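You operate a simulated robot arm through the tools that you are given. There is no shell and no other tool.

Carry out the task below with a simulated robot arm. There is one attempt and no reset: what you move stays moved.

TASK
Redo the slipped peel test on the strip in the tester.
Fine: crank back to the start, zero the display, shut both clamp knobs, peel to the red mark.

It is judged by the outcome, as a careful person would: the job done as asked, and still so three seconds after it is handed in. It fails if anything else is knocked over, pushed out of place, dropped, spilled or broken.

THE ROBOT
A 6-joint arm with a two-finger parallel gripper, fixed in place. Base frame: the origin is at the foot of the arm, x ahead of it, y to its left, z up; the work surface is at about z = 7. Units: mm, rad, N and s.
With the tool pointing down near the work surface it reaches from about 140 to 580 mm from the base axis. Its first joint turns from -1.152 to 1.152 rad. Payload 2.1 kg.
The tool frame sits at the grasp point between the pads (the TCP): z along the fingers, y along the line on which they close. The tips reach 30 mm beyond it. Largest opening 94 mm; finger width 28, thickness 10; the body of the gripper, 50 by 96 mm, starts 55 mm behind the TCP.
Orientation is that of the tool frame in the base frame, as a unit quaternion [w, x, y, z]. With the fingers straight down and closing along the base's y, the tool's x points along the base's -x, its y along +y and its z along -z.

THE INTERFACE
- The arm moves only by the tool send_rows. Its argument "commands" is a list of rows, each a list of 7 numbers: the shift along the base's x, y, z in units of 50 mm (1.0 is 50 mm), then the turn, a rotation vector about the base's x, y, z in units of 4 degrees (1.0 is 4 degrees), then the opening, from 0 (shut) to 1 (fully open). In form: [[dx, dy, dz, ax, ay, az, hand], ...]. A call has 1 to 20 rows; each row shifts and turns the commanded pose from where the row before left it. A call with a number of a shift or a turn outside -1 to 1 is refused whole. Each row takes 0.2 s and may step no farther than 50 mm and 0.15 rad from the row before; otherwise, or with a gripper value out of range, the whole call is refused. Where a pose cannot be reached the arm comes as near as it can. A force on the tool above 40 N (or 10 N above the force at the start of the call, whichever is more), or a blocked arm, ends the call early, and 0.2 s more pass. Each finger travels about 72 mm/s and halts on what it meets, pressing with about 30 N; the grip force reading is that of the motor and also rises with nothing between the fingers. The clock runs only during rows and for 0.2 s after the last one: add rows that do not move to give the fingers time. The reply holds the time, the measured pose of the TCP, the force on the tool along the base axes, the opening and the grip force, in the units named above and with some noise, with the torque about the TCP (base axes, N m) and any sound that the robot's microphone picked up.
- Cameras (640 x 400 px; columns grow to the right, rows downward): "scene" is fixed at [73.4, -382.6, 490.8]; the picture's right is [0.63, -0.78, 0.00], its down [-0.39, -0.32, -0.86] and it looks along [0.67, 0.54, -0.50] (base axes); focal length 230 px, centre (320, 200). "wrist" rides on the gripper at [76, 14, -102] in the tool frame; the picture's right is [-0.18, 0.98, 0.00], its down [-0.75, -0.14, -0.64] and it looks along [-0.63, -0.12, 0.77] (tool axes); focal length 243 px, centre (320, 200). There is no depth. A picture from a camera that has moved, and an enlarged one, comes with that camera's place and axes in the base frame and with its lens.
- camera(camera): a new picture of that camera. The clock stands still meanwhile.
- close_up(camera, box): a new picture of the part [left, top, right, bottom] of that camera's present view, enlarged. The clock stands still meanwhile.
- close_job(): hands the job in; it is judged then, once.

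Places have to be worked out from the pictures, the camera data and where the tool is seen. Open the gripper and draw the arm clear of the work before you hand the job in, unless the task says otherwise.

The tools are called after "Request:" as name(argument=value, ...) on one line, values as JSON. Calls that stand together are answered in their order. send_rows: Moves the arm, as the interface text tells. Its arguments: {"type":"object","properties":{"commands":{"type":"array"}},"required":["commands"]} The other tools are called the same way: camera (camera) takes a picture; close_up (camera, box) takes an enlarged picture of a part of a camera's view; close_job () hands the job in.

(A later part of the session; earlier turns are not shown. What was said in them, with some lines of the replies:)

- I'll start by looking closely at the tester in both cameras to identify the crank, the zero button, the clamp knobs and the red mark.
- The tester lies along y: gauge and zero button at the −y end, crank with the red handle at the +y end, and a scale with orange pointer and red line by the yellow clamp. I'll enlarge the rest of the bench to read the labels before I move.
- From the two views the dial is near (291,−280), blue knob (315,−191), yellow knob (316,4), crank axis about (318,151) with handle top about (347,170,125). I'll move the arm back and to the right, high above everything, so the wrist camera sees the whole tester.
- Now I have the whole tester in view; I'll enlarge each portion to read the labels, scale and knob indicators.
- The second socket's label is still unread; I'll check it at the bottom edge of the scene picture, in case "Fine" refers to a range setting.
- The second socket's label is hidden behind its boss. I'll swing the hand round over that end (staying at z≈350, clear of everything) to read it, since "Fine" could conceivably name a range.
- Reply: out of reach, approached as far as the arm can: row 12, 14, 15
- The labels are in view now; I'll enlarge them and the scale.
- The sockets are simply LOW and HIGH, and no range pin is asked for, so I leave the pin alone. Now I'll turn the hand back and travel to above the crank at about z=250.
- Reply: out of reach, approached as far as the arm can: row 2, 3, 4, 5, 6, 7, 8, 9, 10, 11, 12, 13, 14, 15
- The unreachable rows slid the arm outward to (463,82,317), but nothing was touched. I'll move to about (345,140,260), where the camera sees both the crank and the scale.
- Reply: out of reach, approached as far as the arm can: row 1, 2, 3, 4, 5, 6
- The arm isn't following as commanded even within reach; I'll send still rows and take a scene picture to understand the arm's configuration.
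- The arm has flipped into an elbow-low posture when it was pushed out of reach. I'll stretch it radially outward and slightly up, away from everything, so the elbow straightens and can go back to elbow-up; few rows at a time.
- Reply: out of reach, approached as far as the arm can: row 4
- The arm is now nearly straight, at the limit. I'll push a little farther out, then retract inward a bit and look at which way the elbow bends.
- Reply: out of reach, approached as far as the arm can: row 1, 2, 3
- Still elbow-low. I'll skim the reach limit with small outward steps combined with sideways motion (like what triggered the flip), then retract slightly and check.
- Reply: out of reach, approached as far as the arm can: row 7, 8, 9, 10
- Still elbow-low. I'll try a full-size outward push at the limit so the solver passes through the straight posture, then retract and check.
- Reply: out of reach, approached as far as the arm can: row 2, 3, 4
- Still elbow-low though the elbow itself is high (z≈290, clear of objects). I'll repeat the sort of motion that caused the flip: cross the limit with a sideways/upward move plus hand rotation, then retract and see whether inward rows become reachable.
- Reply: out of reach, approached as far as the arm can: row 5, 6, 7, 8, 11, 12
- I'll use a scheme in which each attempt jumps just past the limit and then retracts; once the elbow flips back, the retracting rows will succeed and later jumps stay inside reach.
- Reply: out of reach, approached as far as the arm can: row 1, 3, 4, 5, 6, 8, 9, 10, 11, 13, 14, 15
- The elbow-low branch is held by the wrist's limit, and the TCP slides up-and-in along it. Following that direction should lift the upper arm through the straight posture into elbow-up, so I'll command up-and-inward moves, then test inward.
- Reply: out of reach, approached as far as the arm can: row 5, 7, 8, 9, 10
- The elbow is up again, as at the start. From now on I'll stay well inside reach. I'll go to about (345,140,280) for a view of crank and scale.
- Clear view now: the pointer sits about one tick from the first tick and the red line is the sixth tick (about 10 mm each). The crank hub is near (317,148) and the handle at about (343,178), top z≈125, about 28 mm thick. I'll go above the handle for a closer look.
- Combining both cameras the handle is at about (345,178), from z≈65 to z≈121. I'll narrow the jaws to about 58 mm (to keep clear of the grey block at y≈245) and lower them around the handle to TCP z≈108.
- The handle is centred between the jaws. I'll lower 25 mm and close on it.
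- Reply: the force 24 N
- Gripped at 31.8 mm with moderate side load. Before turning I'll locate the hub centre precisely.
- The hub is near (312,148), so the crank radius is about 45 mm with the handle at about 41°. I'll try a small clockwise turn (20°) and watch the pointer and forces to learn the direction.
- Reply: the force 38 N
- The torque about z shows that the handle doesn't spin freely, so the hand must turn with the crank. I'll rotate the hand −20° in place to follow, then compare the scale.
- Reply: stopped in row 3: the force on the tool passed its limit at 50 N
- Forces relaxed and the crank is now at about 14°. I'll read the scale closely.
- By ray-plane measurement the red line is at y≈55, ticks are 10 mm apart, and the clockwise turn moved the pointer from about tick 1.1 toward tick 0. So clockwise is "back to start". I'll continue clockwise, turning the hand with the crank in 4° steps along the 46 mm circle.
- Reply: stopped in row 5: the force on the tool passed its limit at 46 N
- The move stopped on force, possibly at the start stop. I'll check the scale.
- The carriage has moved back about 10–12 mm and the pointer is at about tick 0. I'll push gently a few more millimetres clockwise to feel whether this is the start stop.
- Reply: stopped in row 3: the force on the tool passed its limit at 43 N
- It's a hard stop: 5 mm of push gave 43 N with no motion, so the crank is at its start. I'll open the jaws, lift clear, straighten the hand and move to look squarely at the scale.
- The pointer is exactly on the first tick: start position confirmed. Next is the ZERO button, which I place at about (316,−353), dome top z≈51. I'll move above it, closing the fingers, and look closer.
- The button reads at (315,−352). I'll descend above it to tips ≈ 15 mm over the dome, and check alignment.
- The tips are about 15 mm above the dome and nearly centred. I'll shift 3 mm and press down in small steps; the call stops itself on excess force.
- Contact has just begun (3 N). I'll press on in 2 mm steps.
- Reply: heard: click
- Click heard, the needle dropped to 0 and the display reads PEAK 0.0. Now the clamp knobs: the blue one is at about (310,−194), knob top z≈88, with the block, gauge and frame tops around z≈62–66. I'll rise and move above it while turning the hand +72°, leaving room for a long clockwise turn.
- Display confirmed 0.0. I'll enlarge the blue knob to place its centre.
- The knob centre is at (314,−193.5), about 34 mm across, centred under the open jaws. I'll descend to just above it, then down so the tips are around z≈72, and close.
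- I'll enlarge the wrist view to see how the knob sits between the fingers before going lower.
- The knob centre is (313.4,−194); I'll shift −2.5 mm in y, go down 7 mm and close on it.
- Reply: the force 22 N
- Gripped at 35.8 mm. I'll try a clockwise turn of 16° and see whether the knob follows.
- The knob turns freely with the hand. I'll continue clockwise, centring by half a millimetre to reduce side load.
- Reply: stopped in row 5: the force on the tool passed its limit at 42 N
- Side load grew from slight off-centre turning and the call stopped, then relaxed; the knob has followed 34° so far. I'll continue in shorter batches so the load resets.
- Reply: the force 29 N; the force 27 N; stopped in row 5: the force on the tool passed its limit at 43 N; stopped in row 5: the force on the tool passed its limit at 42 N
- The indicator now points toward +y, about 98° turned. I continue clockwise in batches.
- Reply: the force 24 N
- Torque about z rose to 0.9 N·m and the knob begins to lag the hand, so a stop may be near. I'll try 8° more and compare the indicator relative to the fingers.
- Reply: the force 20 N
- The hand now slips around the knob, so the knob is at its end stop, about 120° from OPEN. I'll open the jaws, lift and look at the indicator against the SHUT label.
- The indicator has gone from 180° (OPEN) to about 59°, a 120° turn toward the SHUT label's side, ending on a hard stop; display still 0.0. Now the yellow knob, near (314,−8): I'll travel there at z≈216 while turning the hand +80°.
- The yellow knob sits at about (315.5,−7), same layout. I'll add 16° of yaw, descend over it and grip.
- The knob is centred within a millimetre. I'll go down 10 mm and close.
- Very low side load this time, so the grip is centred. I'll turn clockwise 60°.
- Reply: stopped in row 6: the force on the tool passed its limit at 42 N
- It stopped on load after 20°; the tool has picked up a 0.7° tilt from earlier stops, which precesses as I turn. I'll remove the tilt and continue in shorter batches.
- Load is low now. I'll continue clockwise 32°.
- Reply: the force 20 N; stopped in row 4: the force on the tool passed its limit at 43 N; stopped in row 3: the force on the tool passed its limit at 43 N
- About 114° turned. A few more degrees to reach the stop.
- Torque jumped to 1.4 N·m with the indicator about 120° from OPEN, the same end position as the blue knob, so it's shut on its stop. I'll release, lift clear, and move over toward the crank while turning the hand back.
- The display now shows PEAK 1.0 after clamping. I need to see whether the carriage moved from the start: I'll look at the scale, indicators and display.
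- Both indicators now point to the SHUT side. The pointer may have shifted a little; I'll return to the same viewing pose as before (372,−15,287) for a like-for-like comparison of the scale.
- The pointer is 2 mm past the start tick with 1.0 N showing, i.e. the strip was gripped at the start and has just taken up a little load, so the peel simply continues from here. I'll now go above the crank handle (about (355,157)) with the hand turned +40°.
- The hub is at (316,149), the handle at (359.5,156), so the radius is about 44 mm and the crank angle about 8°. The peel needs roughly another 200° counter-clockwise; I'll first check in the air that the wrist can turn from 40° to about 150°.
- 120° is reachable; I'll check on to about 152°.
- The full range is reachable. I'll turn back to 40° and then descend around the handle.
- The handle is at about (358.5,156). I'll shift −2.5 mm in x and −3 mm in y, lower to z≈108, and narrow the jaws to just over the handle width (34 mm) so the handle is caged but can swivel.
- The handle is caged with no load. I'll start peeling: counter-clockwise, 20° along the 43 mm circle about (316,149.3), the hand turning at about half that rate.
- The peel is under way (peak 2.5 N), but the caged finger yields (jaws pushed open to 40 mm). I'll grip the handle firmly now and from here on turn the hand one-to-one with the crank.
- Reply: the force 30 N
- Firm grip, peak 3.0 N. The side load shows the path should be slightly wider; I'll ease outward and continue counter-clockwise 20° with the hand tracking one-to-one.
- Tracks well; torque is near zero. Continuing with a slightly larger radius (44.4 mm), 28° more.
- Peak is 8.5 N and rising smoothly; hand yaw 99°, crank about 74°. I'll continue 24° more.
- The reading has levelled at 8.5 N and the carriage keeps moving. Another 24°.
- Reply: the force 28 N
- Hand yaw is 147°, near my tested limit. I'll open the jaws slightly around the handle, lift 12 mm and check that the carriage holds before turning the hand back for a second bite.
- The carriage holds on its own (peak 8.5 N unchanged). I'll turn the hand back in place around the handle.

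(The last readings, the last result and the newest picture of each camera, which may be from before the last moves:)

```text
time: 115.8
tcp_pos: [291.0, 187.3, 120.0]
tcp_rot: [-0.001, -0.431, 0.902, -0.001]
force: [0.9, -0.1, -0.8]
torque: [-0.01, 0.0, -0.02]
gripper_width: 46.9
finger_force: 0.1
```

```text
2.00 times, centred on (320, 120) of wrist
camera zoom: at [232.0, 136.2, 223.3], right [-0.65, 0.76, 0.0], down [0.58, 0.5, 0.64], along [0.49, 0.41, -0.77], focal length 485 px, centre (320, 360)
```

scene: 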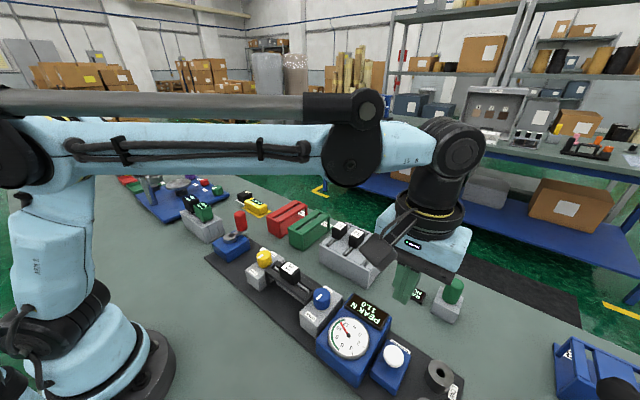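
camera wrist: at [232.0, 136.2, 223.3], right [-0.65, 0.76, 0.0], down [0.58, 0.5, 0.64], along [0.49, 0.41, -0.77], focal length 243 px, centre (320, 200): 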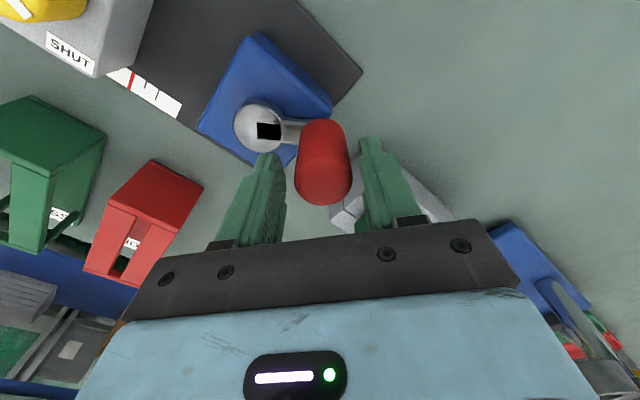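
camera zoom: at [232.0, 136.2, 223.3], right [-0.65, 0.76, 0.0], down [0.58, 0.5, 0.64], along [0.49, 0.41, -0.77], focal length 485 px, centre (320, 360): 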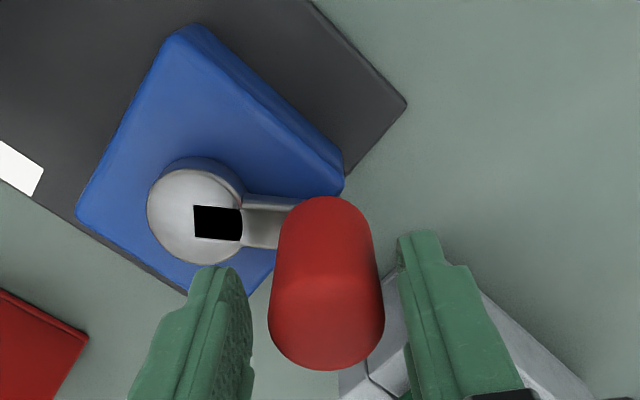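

The handle is still centred between the jaws and clear of the crank arm at this height. I'll grip here at z≈120.

Request:
send_rows(commands=[[0, 0, 0, 0, 0, 0, 0.22], [0, 0, 0, 0, 0, 0, 0.22], [0, 0, 0, 0, 0, 0, 0.22]])

Request:
close_up(camera="wrist", box=[0, 0, 220, 140])

```text
time: 116.6
tcp_pos: [288.8, 187.9, 120.4]
tcp_rot: [-0.002, -0.431, 0.903, 0.002]
force: [-20.3, 20.3, -1.9]
torque: [-0.74, -0.57, -0.28]
gripper_width: 31.5
finger_force: 45.0
```

```text
2.86 times, centred on (110, 70) of wrist
camera zoom: at [231.2, 137.0, 223.2], right [-0.65, 0.76, 0.0], down [0.58, 0.5, 0.64], along [0.49, 0.42, -0.77], focal length 693 px, centre (920, 571)
```

zoom: 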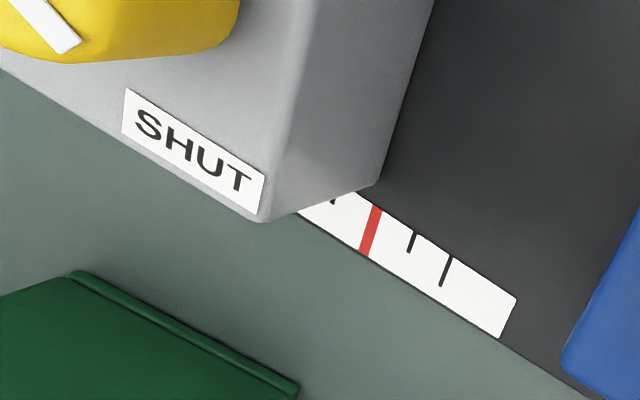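

Gripped again (TCP now about 47 mm from the hub). I'll relieve the side load and continue counter-clockwise 24°.

Request:
send_rows(commands=[[-0.0966, -0.0284, 0, 0, 0, 1, 0.22], [-0.0496, -0.0434, 0, 0, 0, 1, 0.22], [-0.0464, -0.0468, 0, 0, 0, 1, 0.22], [-0.043, -0.0498, 0, 0, 0, 1, 0.22], [-0.0396, -0.0528, 0, 0, 0, 1, 0.22], [-0.0356, -0.0554, 0, 0, 0, 1, 0.22]])

Request:
close_up(camera="scene", box=[200, 200, 420, 350])

```text
time: 118.0
tcp_pos: [275.0, 173.6, 120.0]
tcp_rot: [0.001, -0.61, 0.793, -0.002]
force: [7.3, 14.0, -25.0]
torque: [0.44, 0.01, 0.65]
gripper_width: 31.3
finger_force: 45.5
```

```text
2.67 times, centred on (310, 275) of scene
camera zoom: at [73.5, -382.5, 490.8], right [0.63, -0.78, 0.0], down [-0.39, -0.32, -0.86], along [0.67, 0.54, -0.5], focal length 615 px, centre (347, 0)
```

zoom: 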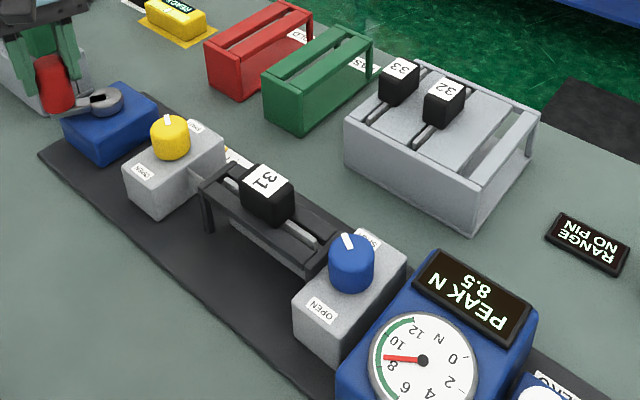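

Carriage advancing smoothly. Another 24°, easing the vertical load.

Request:
send_rows(commands=[[-0.0318, -0.0578, -0.025, 0, 0, 1, 0.22], [-0.0276, -0.0598, 0, 0, 0, 1, 0.22], [-0.0234, -0.0616, 0, 0, 0, 1, 0.22], [-0.019, -0.063, 0, 0, 0, 1, 0.22], [-0.0146, -0.0644, 0, 0, 0, 1, 0.22], [-0.0102, -0.065, 0, 0, 0, 1, 0.22]])

Request:
close_up(camera="scene", box=[200, 200, 420, 350])

Request:
camera(camera="wrist")

```text
time: 118.7
tcp_pos: [273.2, 165.0, 120.2]
tcp_rot: [-0.001, -0.679, 0.734, -0.001]
force: [-2.3, -1.0, 6.1]
torque: [0.42, -0.34, -0.09]
gripper_width: 31.1
finger_force: 44.9
stopped in row 3: the force on the tool passed its limit at 43 N (the readings are from after the stop); the commanded pose is now the measured one
```

```text
2.67 times, centred on (310, 275) of scene
camera zoom: at [73.4, -382.6, 490.8], right [0.63, -0.78, 0.0], down [-0.39, -0.32, -0.86], along [0.67, 0.54, -0.5], focal length 615 px, centre (347, 0)
```

zoom: 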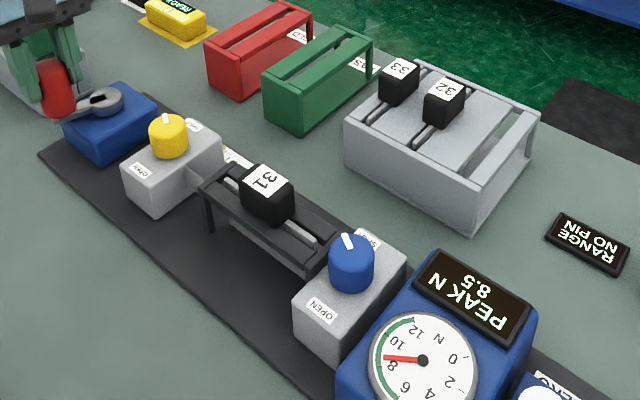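

```text
taken
camera wrist: at [251.7, 90.1, 223.3], right [-0.97, 0.26, 0.0], down [0.2, 0.74, 0.64], along [0.17, 0.62, -0.77], focal length 243 px, centre (320, 200)
```

wrist: 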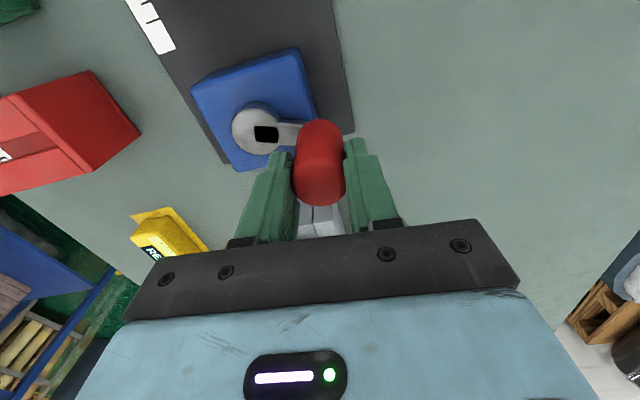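

The load limit paused it and relaxed; crank now near 159°. I'll continue from the measured point with a refined centre (315,149), 20°.

Request:
send_rows(commands=[[-0.0204, -0.059, 0, 0, 0, 1, 0.22], [-0.016, -0.0604, 0, 0, 0, 1, 0.22], [-0.012, -0.0614, 0, 0, 0, 1, 0.22], [-0.0074, -0.062, 0, 0, 0, 1, 0.22], [-0.0032, -0.0624, 0, 0, 0, 1, 0.22]])

Request:
close_up(camera="scene", box=[200, 200, 420, 350])

```text
time: 119.9
tcp_pos: [270.0, 149.2, 120.7]
tcp_rot: [0.001, 0.796, -0.605, 0.001]
force: [-6.0, 4.6, 11.5]
torque: [0.18, -0.19, 0.19]
gripper_width: 31.2
finger_force: 44.9
```

```text
2.67 times, centred on (310, 275) of scene
camera zoom: at [73.4, -382.6, 490.8], right [0.63, -0.78, 0.0], down [-0.39, -0.32, -0.86], along [0.67, 0.54, -0.5], focal length 615 px, centre (347, 0)
```

zoom: 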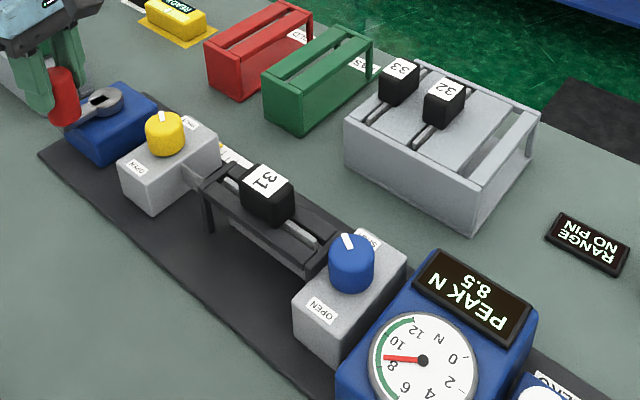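

Very low load now; crank near 180°. I'll take another 12° and then look at the scale.

Request:
send_rows(commands=[[0.001, -0.0624, 0, 0, 0, 1, 0.22], [0.0056, -0.0622, 0, 0, 0, 1, 0.22], [0.0098, -0.0618, 0, 0, 0, 1, 0.22], [0, 0, 0, 0, 0, 0, 0.22]])

Request:
camera(camera="wrist")

Request:
close_up(camera="scene", box=[230, 225, 310, 275])

```text
time: 120.9
tcp_pos: [271.1, 140.5, 120.0]
tcp_rot: [0.002, 0.856, -0.518, 0.0]
force: [-12.0, 3.1, 30.4]
torque: [0.02, 0.16, 0.27]
gripper_width: 31.2
finger_force: 44.9
```

```text
taken
camera wrist: at [293.0, 65.8, 223.2], right [-0.96, -0.29, 0.0], down [-0.22, 0.73, 0.64], along [-0.19, 0.61, -0.77], focal length 243 px, centre (320, 200)
```

wrist: 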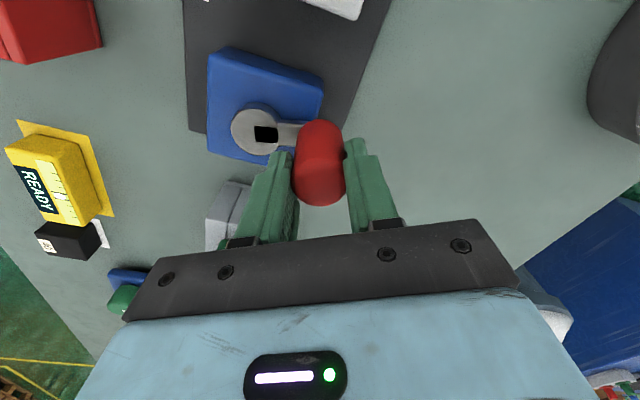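

```text
8.00 times, centred on (270, 250) of scene
camera zoom: at [73.3, -382.6, 490.8], right [0.63, -0.78, 0.0], down [-0.39, -0.32, -0.86], along [0.67, 0.54, -0.5], focal length 1844 px, centre (720, -200)
```

zoom: 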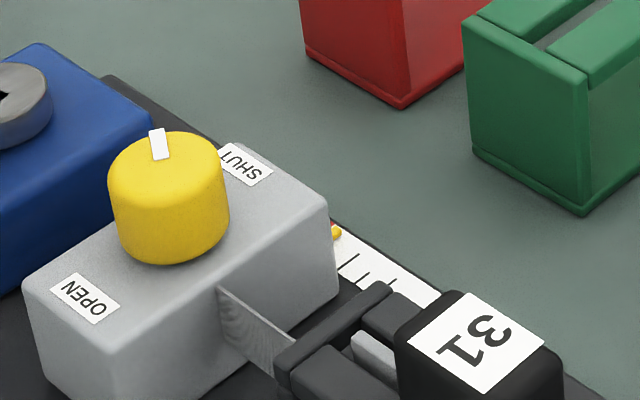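

Request:
close_up(camera="scene", box=[264, 244, 294, 264])

```text
16.00 times, centred on (279, 254) of scene
camera zoom: at [73.3, -382.6, 490.8], right [0.63, -0.78, 0.0], down [-0.39, -0.32, -0.86], along [0.67, 0.54, -0.5], focal length 3689 px, centre (976, -664)
```

zoom: 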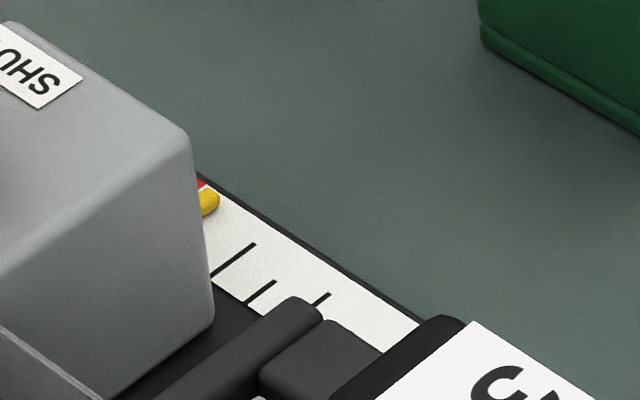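

The pointer is about half a tick (≈5.5 mm) short of the red line, i.e. roughly 19° more. I'll do 12° now, easing the vertical and radial load.

Request:
send_rows(commands=[[0.004, -0.0608, 0.035, 0, 0, 1, 0.22], [0.0182, -0.0598, 0, 0, 0, 1, 0.22], [0.0224, -0.0584, 0, 0, 0, 1, 0.22], [0, 0, 0, 0, 0, 0, 0.22]])

Request:
close_up(camera="scene", box=[264, 244, 294, 264])

Request:
close_up(camera="scene", box=[200, 200, 420, 350])

```text
time: 121.7
tcp_pos: [273.9, 132.3, 120.9]
tcp_rot: [-0.001, 0.899, -0.439, 0.002]
force: [3.0, 1.0, -5.5]
torque: [-0.07, 0.53, -0.02]
gripper_width: 31.3
finger_force: 45.0
stopped in row 3: the force on the tool passed its limit at 45 N (the readings are from after the stop); the commanded pose is now the measured one
```

```text
16.00 times, centred on (279, 254) of scene
camera zoom: at [73.4, -382.6, 490.8], right [0.63, -0.78, 0.0], down [-0.39, -0.32, -0.86], along [0.67, 0.54, -0.5], focal length 3689 px, centre (976, -664)
```

zoom: 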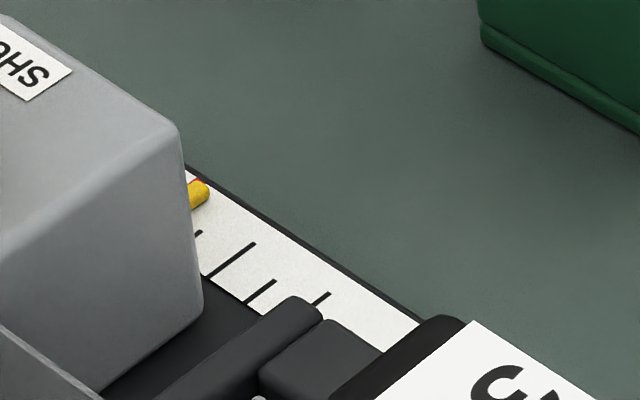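

```text
2.67 times, centred on (310, 275) of scene
camera zoom: at [73.4, -382.6, 490.8], right [0.63, -0.78, 0.0], down [-0.39, -0.32, -0.86], along [0.67, 0.54, -0.5], focal length 615 px, centre (347, 0)
```

zoom: 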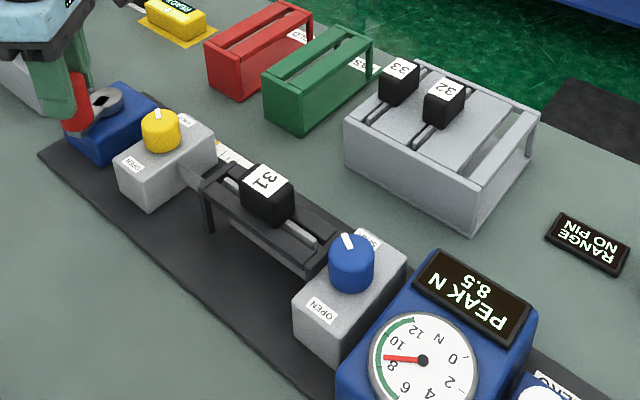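

Now about a quarter tick (2.4–3 mm) short. I'll take 8° more, then release and check from directly above before any final adjustment.

Request:
send_rows(commands=[[0.0252, -0.0564, 0, 0, 0, 1, 0.22], [0.0292, -0.0546, 0, 0, 0, 1, 0.22], [0, 0, 0, 0, 0, 0, 0.22]])

Request:
close_up(camera="scene", box=[264, 244, 294, 264])

```text
time: 122.5
tcp_pos: [276.6, 126.2, 120.4]
tcp_rot: [0.0, 0.927, -0.375, 0.001]
force: [-1.0, -5.5, -23.3]
torque: [0.22, 0.08, -0.21]
gripper_width: 31.3
finger_force: 45.2
```

```text
16.00 times, centred on (279, 254) of scene
camera zoom: at [73.5, -382.5, 490.8], right [0.63, -0.78, 0.0], down [-0.39, -0.32, -0.86], along [0.67, 0.54, -0.5], focal length 3689 px, centre (976, -664)
```

zoom: 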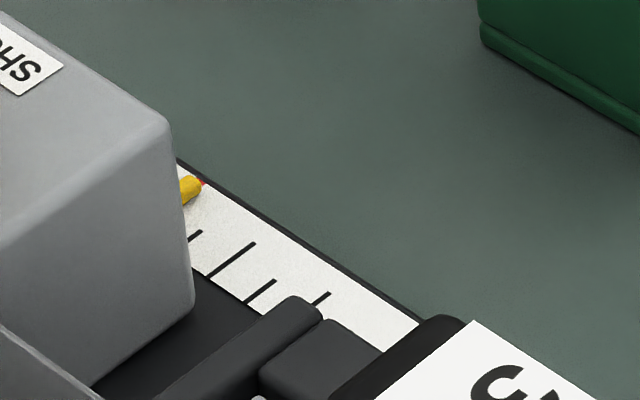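

The pointer now covers the red line as seen from this angle. I'll release, lift off and look from directly over the scale.

Request:
send_rows(commands=[[0, 0, 0, 0, 0, 0, 0.5], [0, 0, 0, 0, 0, 0, 0.55], [0, 0, 0.2, 0, 0, 0, 0.55], [0, 0, 0.4, 0, 0, 0, 0.55], [0, 0, 0.5, 0, 0, 0, 0.55], [0.2, 0, 0.5, 0, 0, 0, 0.55], [0.4, -0.02, 0.5, 0, 0, 0, 0.55], [0.4, -0.02, 0.5, 0, 0, 0, 0.55], [0.4, -0.02, 0.4, 0, 0, 0, 0.55], [0.4, -0.02, 0.3, 0, 0, 0, 0.55], [0.4, -0.02, 0.1, 0, 0, 0, 0.55], [0.37, -0.02, 0, 0, 0, 0, 0.55], [0, 0, 0, 0, 0, 0, 0.55]])

Request:
camera(camera="wrist")

Request:
camera(camera="scene")

```text
time: 125.3
tcp_pos: [405.2, 120.0, 289.5]
tcp_rot: [-0.001, 0.927, -0.375, 0.002]
force: [-0.6, 0.1, -0.4]
torque: [-0.04, 0.0, -0.04]
gripper_width: 51.7
finger_force: 0.0
```

```text
taken
camera wrist: at [448.0, 55.6, 392.0], right [-0.82, -0.58, 0.0], down [-0.45, 0.63, 0.64], along [-0.37, 0.52, -0.77], focal length 243 px, centre (320, 200)
```

wrist: 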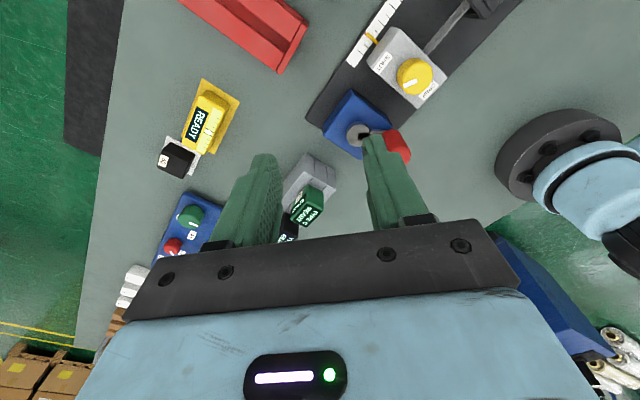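

```text
taken
```

scene: 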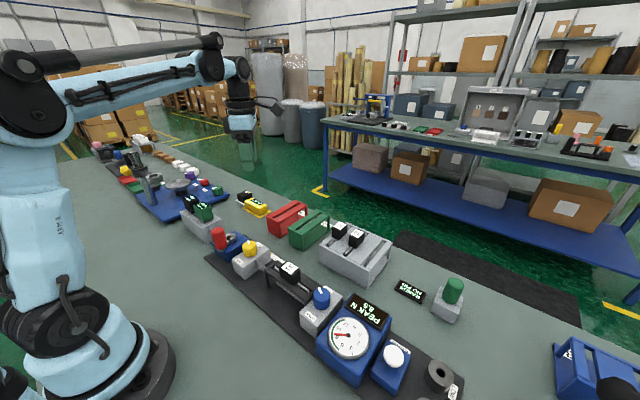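

Request:
close_up(camera="wrist", box=[340, 0, 420, 70])

Request:
close_up(camera="wrist", box=[360, 25, 390, 50])

Request:
close_up(camera="scene", box=[200, 210, 420, 360])

```text
5.71 times, centred on (380, 35) of wrist
camera zoom: at [448.0, 55.6, 392.0], right [-0.82, -0.58, 0.0], down [-0.45, 0.63, 0.64], along [-0.37, 0.52, -0.77], focal length 1386 px, centre (-23, 1143)
```

zoom: 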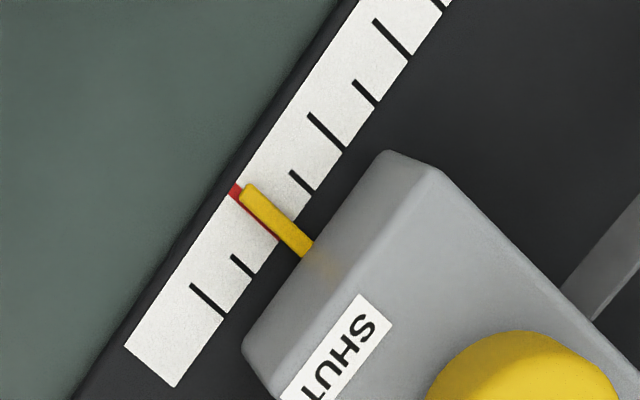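

```text
16.00 times, centred on (375, 38) of wrist
camera zoom: at [448.0, 55.6, 392.0], right [-0.82, -0.58, 0.0], down [-0.45, 0.63, 0.64], along [-0.37, 0.52, -0.77], focal length 3882 px, centre (-560, 2800)
```

zoom: 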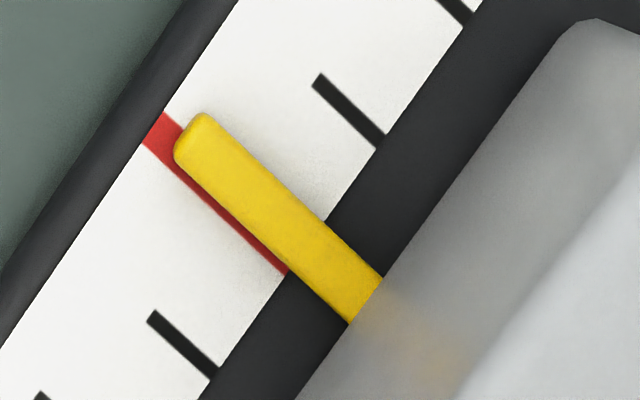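

```text
2.67 times, centred on (310, 285) of scene
camera zoom: at [73.4, -382.6, 490.8], right [0.63, -0.78, 0.0], down [-0.39, -0.32, -0.86], along [0.67, 0.54, -0.5], focal length 615 px, centre (347, -27)
```

zoom: 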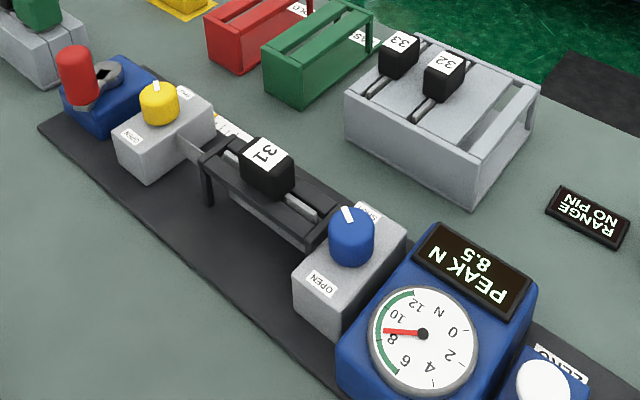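

The pointer overlaps the red line but its centre is about 1.4 mm short (≈5° of crank); both clamps are shut, the carriage holds, and the peak reads 8.5 N. I'll re-grip the handle and nudge it 5° further.

Request:
send_rows(commands=[[-0.4, 0.02, 0, 0, 0, 0, 0.55], [-0.45, 0.02, -0.1, 0, 0, 0, 0.55], [-0.45, 0.02, -0.3, 0, 0, 0, 0.55], [-0.45, 0.02, -0.4, 0, 0, 0, 0.55], [-0.45, 0.02, -0.4, 0, 0, 0, 0.55], [-0.37, 0.02, -0.4, 0, 0, 0, 0.55], [0, 0, -0.4, 0, 0, 0, 0.55], [0, 0, -0.2, 0, 0, 0, 0.55], [0, 0, 0, 0, 0, 0, 0.55]])

Request:
close_up(camera="wrist", box=[220, 20, 420, 220])

```text
time: 127.3
tcp_pos: [276.0, 125.9, 179.5]
tcp_rot: [-0.001, 0.927, -0.375, 0.002]
force: [-0.8, 0.2, -0.4]
torque: [-0.01, -0.01, 0.04]
gripper_width: 51.6
finger_force: 0.0
```

```text
2.00 times, centred on (320, 120) of wrist
camera zoom: at [320.4, 62.5, 283.0], right [-0.82, -0.58, 0.0], down [-0.45, 0.63, 0.64], along [-0.37, 0.52, -0.77], focal length 485 px, centre (320, 360)
```

zoom: 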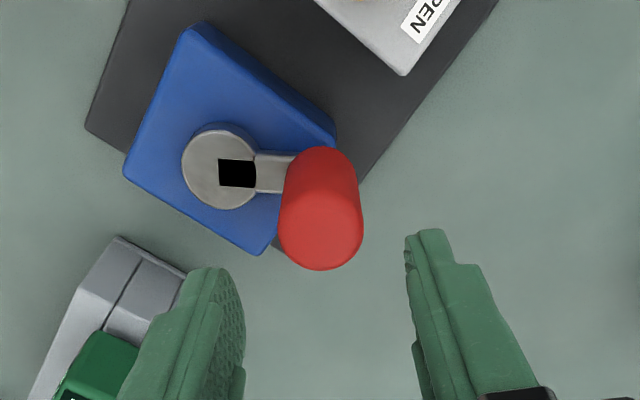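

The handle is centred under the jaws. I'll lower to z≈120 and grip.

Request:
send_rows(commands=[[0, 0, -0.3, 0, 0, 0, 0.55], [0, 0, -0.3, 0, 0, 0, 0.55], [0, 0, -0.3, 0, 0, 0, 0.55], [0, 0, -0.28, 0, 0, 0, 0.55], [0, 0, 0, 0, 0, 0, 0.45], [0, 0, 0, 0, 0, 0, 0.22], [0, 0, 0, 0, 0, 0, 0.22], [0, 0, 0, 0, 0, 0, 0.22]])

Request:
close_up(camera="scene", box=[264, 244, 294, 264])

```text
time: 129.1
tcp_pos: [276.5, 126.9, 120.6]
tcp_rot: [-0.001, 0.927, -0.376, 0.002]
force: [0.1, 0.1, -13.2]
torque: [-0.29, 0.29, -0.03]
gripper_width: 31.5
finger_force: 44.9
```

```text
16.00 times, centred on (279, 254) of scene
camera zoom: at [73.4, -382.5, 490.8], right [0.63, -0.78, 0.0], down [-0.39, -0.32, -0.86], along [0.67, 0.54, -0.5], focal length 3689 px, centre (976, -664)
```

zoom: 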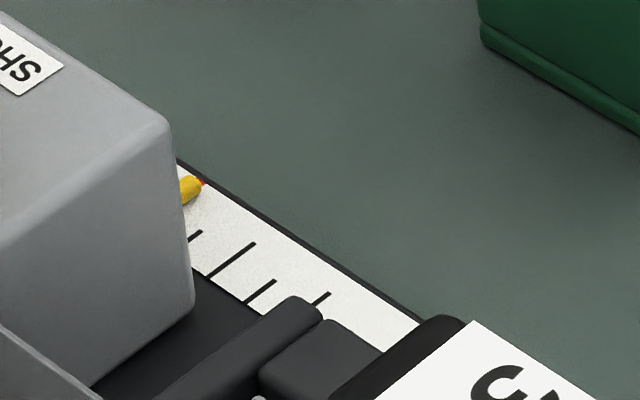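

Grip is clean with no side load. I'll nudge 5° counter-clockwise.

Request:
send_rows(commands=[[0.0204, -0.0335, 0, 0, 0, 0.65, 0.22], [0.0212, -0.0327, 0, 0, 0, 0.65, 0.22], [0, 0, 0, 0, 0, 0, 0.22]])

Request:
close_up(camera="scene", box=[264, 244, 294, 264])

```text
time: 129.6
tcp_pos: [278.6, 123.6, 120.4]
tcp_rot: [-0.002, 0.937, -0.349, 0.004]
force: [2.2, 1.4, -4.8]
torque: [-0.14, 0.63, -0.03]
gripper_width: 31.4
finger_force: 45.0
stopped in row 2: the force on the tool passed its limit at 44 N (the readings are from after the stop); the commanded pose is now the measured one
```

```text
16.00 times, centred on (279, 254) of scene
camera zoom: at [73.4, -382.5, 490.8], right [0.63, -0.78, 0.0], down [-0.39, -0.32, -0.86], along [0.67, 0.54, -0.5], focal length 3689 px, centre (976, -664)
```

zoom: 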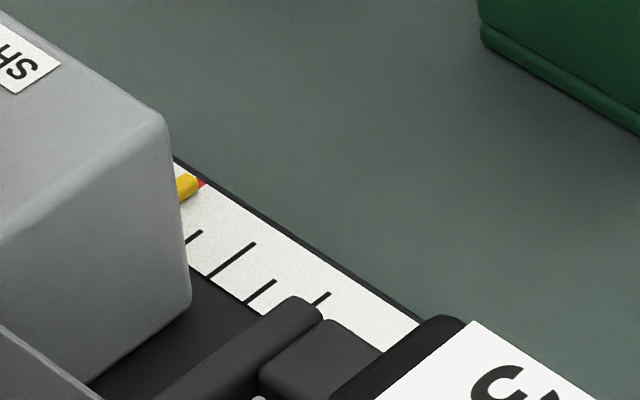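

The handle moved the full 5°. I'll release, lift and check again from above.

Request:
send_rows(commands=[[0, 0, 0, 0, 0, 0, 0.5], [0, 0, 0, 0, 0, 0, 0.55], [0, 0, 0.2, 0, 0, 0, 0.55], [0, 0, 0.4, 0, 0, 0, 0.55], [0, 0, 0.5, 0, 0, 0, 0.55], [0.2, 0, 0.5, 0, 0, 0, 0.55], [0.4, -0.02, 0.5, 0, 0, 0, 0.55], [0.4, -0.02, 0.5, 0, 0, 0, 0.55], [0.4, -0.02, 0.4, 0, 0, 0, 0.55], [0.4, -0.02, 0.3, 0, 0, 0, 0.55], [0.4, -0.01, 0.1, 0, 0, 0, 0.55], [0.33, 0, 0, 0, 0, 0, 0.55], [0, 0, 0, 0, 0, 0, 0.55]])

Request:
close_up(camera="wrist", box=[340, 0, 420, 70])

Request:
close_up(camera="wrist", box=[360, 25, 390, 50])

Request:
close_up(camera="scene", box=[200, 210, 420, 360])

```text
time: 132.4
tcp_pos: [404.7, 119.5, 289.9]
tcp_rot: [-0.002, 0.937, -0.349, 0.003]
force: [0.2, 0.8, -0.5]
torque: [0.0, 0.01, -0.01]
gripper_width: 51.6
finger_force: 0.0
```

```text
5.71 times, centred on (380, 35) of wrist
camera zoom: at [451.7, 58.3, 392.8], right [-0.78, -0.62, -0.01], down [-0.48, 0.6, 0.64], along [-0.4, 0.5, -0.77], focal length 1386 px, centre (-23, 1143)
```

zoom: 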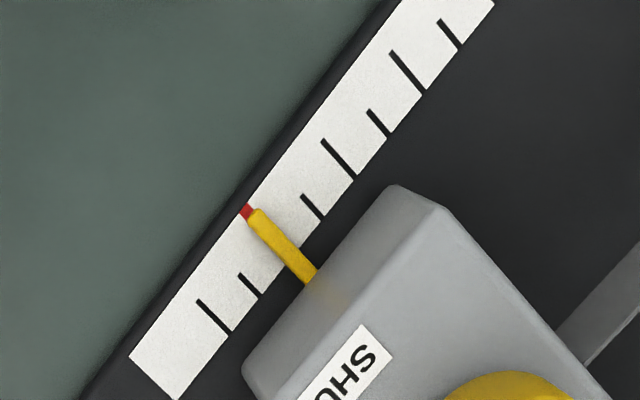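

```text
16.00 times, centred on (375, 38) of wrist
camera zoom: at [451.7, 58.3, 392.8], right [-0.78, -0.62, -0.01], down [-0.48, 0.6, 0.64], along [-0.4, 0.5, -0.77], focal length 3882 px, centre (-560, 2800)
```

zoom: 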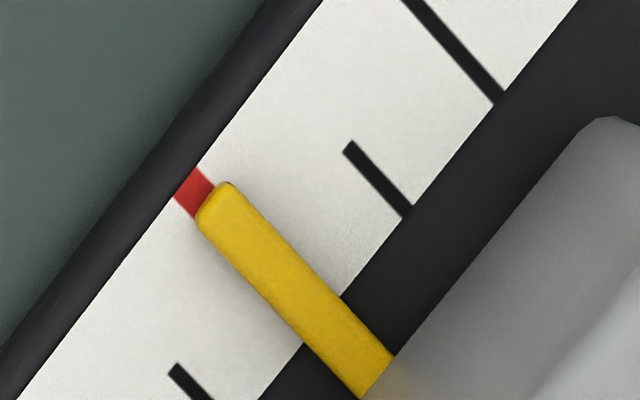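

```text
2.67 times, centred on (310, 285) of scene
camera zoom: at [73.4, -382.6, 490.8], right [0.63, -0.78, 0.0], down [-0.39, -0.32, -0.86], along [0.67, 0.54, -0.5], focal length 615 px, centre (347, -27)
```

zoom: 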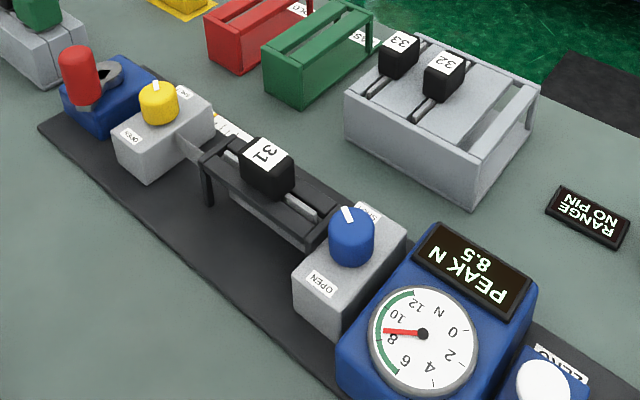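

The pointer now lies on the red line (left edges coincide, within about 0.6 mm), the peak reads 8.5 N and the crank holds. I'll open the gripper fully and draw the arm up and clear, back to its starting place.

Request:
send_rows(commands=[[-0.1, -0.215, 0.15, 0, 0, 0, 0.8], [-0.1, -0.215, 0.25, 0, 0, 0, 1], [-0.08, -0.215, 0.3, 0, 0, 0, 1], [-0.08, -0.215, 0.3, 0, 0, 0, 1], [-0.08, -0.215, 0.3, 0, 0, 0, 1], [-0.08, -0.215, 0.3, 0, 0, 0, 1], [-0.06, -0.215, 0.3, 0, 0, 0, 1], [-0.06, -0.215, 0.3, 0, 0, 0, 1], [0, 0, 0, 0, 0, 0, 1], [0, 0, 0, 0, 0, 0, 1]])

Request:
camera(camera="scene")

Request:
close_up(camera="scene", box=[200, 210, 420, 360])

Request:
close_up(camera="scene", box=[264, 244, 294, 264])

```text
time: 134.6
tcp_pos: [372.2, 33.5, 400.4]
tcp_rot: [-0.001, 0.938, -0.348, 0.003]
force: [0.0, 0.8, 1.0]
torque: [-0.03, 0.02, -0.02]
gripper_width: 94.0
finger_force: 0.1
```

```text
taken
```

scene: 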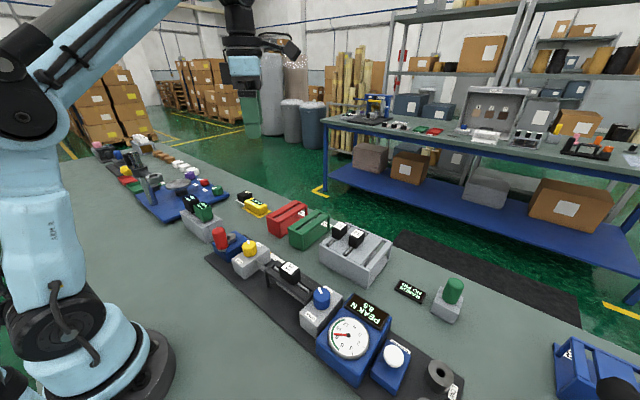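

```text
2.67 times, centred on (310, 285) of scene
camera zoom: at [73.4, -382.6, 490.8], right [0.63, -0.78, 0.0], down [-0.39, -0.32, -0.86], along [0.67, 0.54, -0.5], focal length 615 px, centre (347, -27)
```

zoom: 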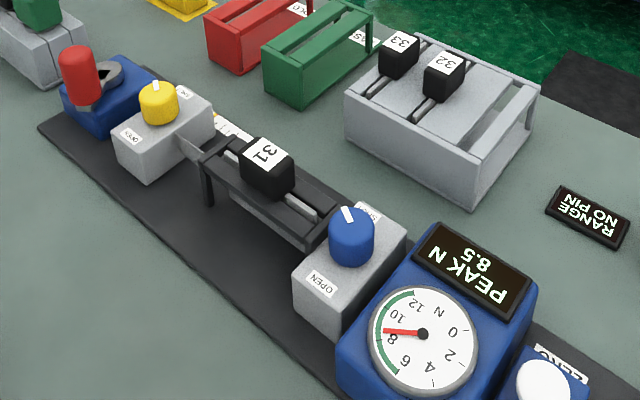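

```text
16.00 times, centred on (279, 254) of scene
camera zoom: at [73.4, -382.6, 490.8], right [0.63, -0.78, 0.0], down [-0.39, -0.32, -0.86], along [0.67, 0.54, -0.5], focal length 3689 px, centre (976, -664)
```

zoom: 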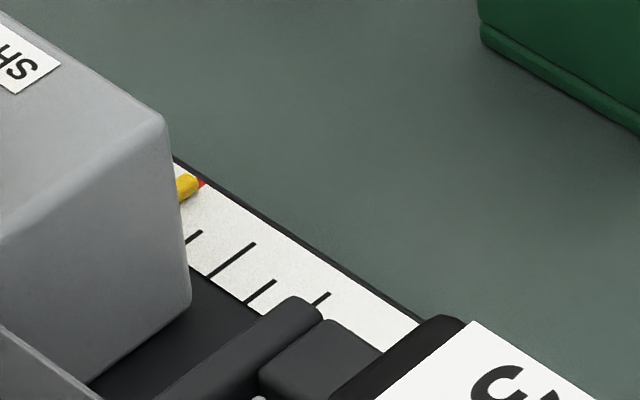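

The arm is clear with the gripper open. The carriage is still on the red mark, both knobs are shut, the display holds PEAK 8.5 N, and everything else on the bench is where it was. I'm handing the job in.

Request:
close_job()

```text
The job is handed in.
```

I redid the peel test on strip 31, and the display now holds a peak of 8.5 N. I've handed the job in; I don't have a verdict yet.

- **Back to start:** I cranked the carriage back to its hard stop, with the pointer on the first tick.
- **Zero:** I pressed ZERO. It clicked, and the display went from the old 11.0 to 0.0.
- **Clamps:** I turned both knobs about 120° from OPEN to their end stops on the SHUT side.
- **Peel:** I cranked until the pointer sat on the red mark, within about 0.6 mm. The reading levelled at 8.5 N, and the carriage stayed put after I let go of the crank.

**Small load after zeroing:** shutting the clamps moved the carriage about 2 mm off the start, so the display showed 1.0 N before the peel began. I carried on from there rather than zero again. The final 8.5 N peak is well above that.

**Peel in stages:** I let go of the crank handle partway to re-grip it, and again for a final nudge of about 5°.

**Range pin:** the display beside the tester still says "RANGE NO PIN". I left the pin alone because you didn't ask for it.

Early on I overreached and the arm folded into an awkward low-elbow position. I worked it back to its normal position without touching anything. Nothing else on the bench was moved.
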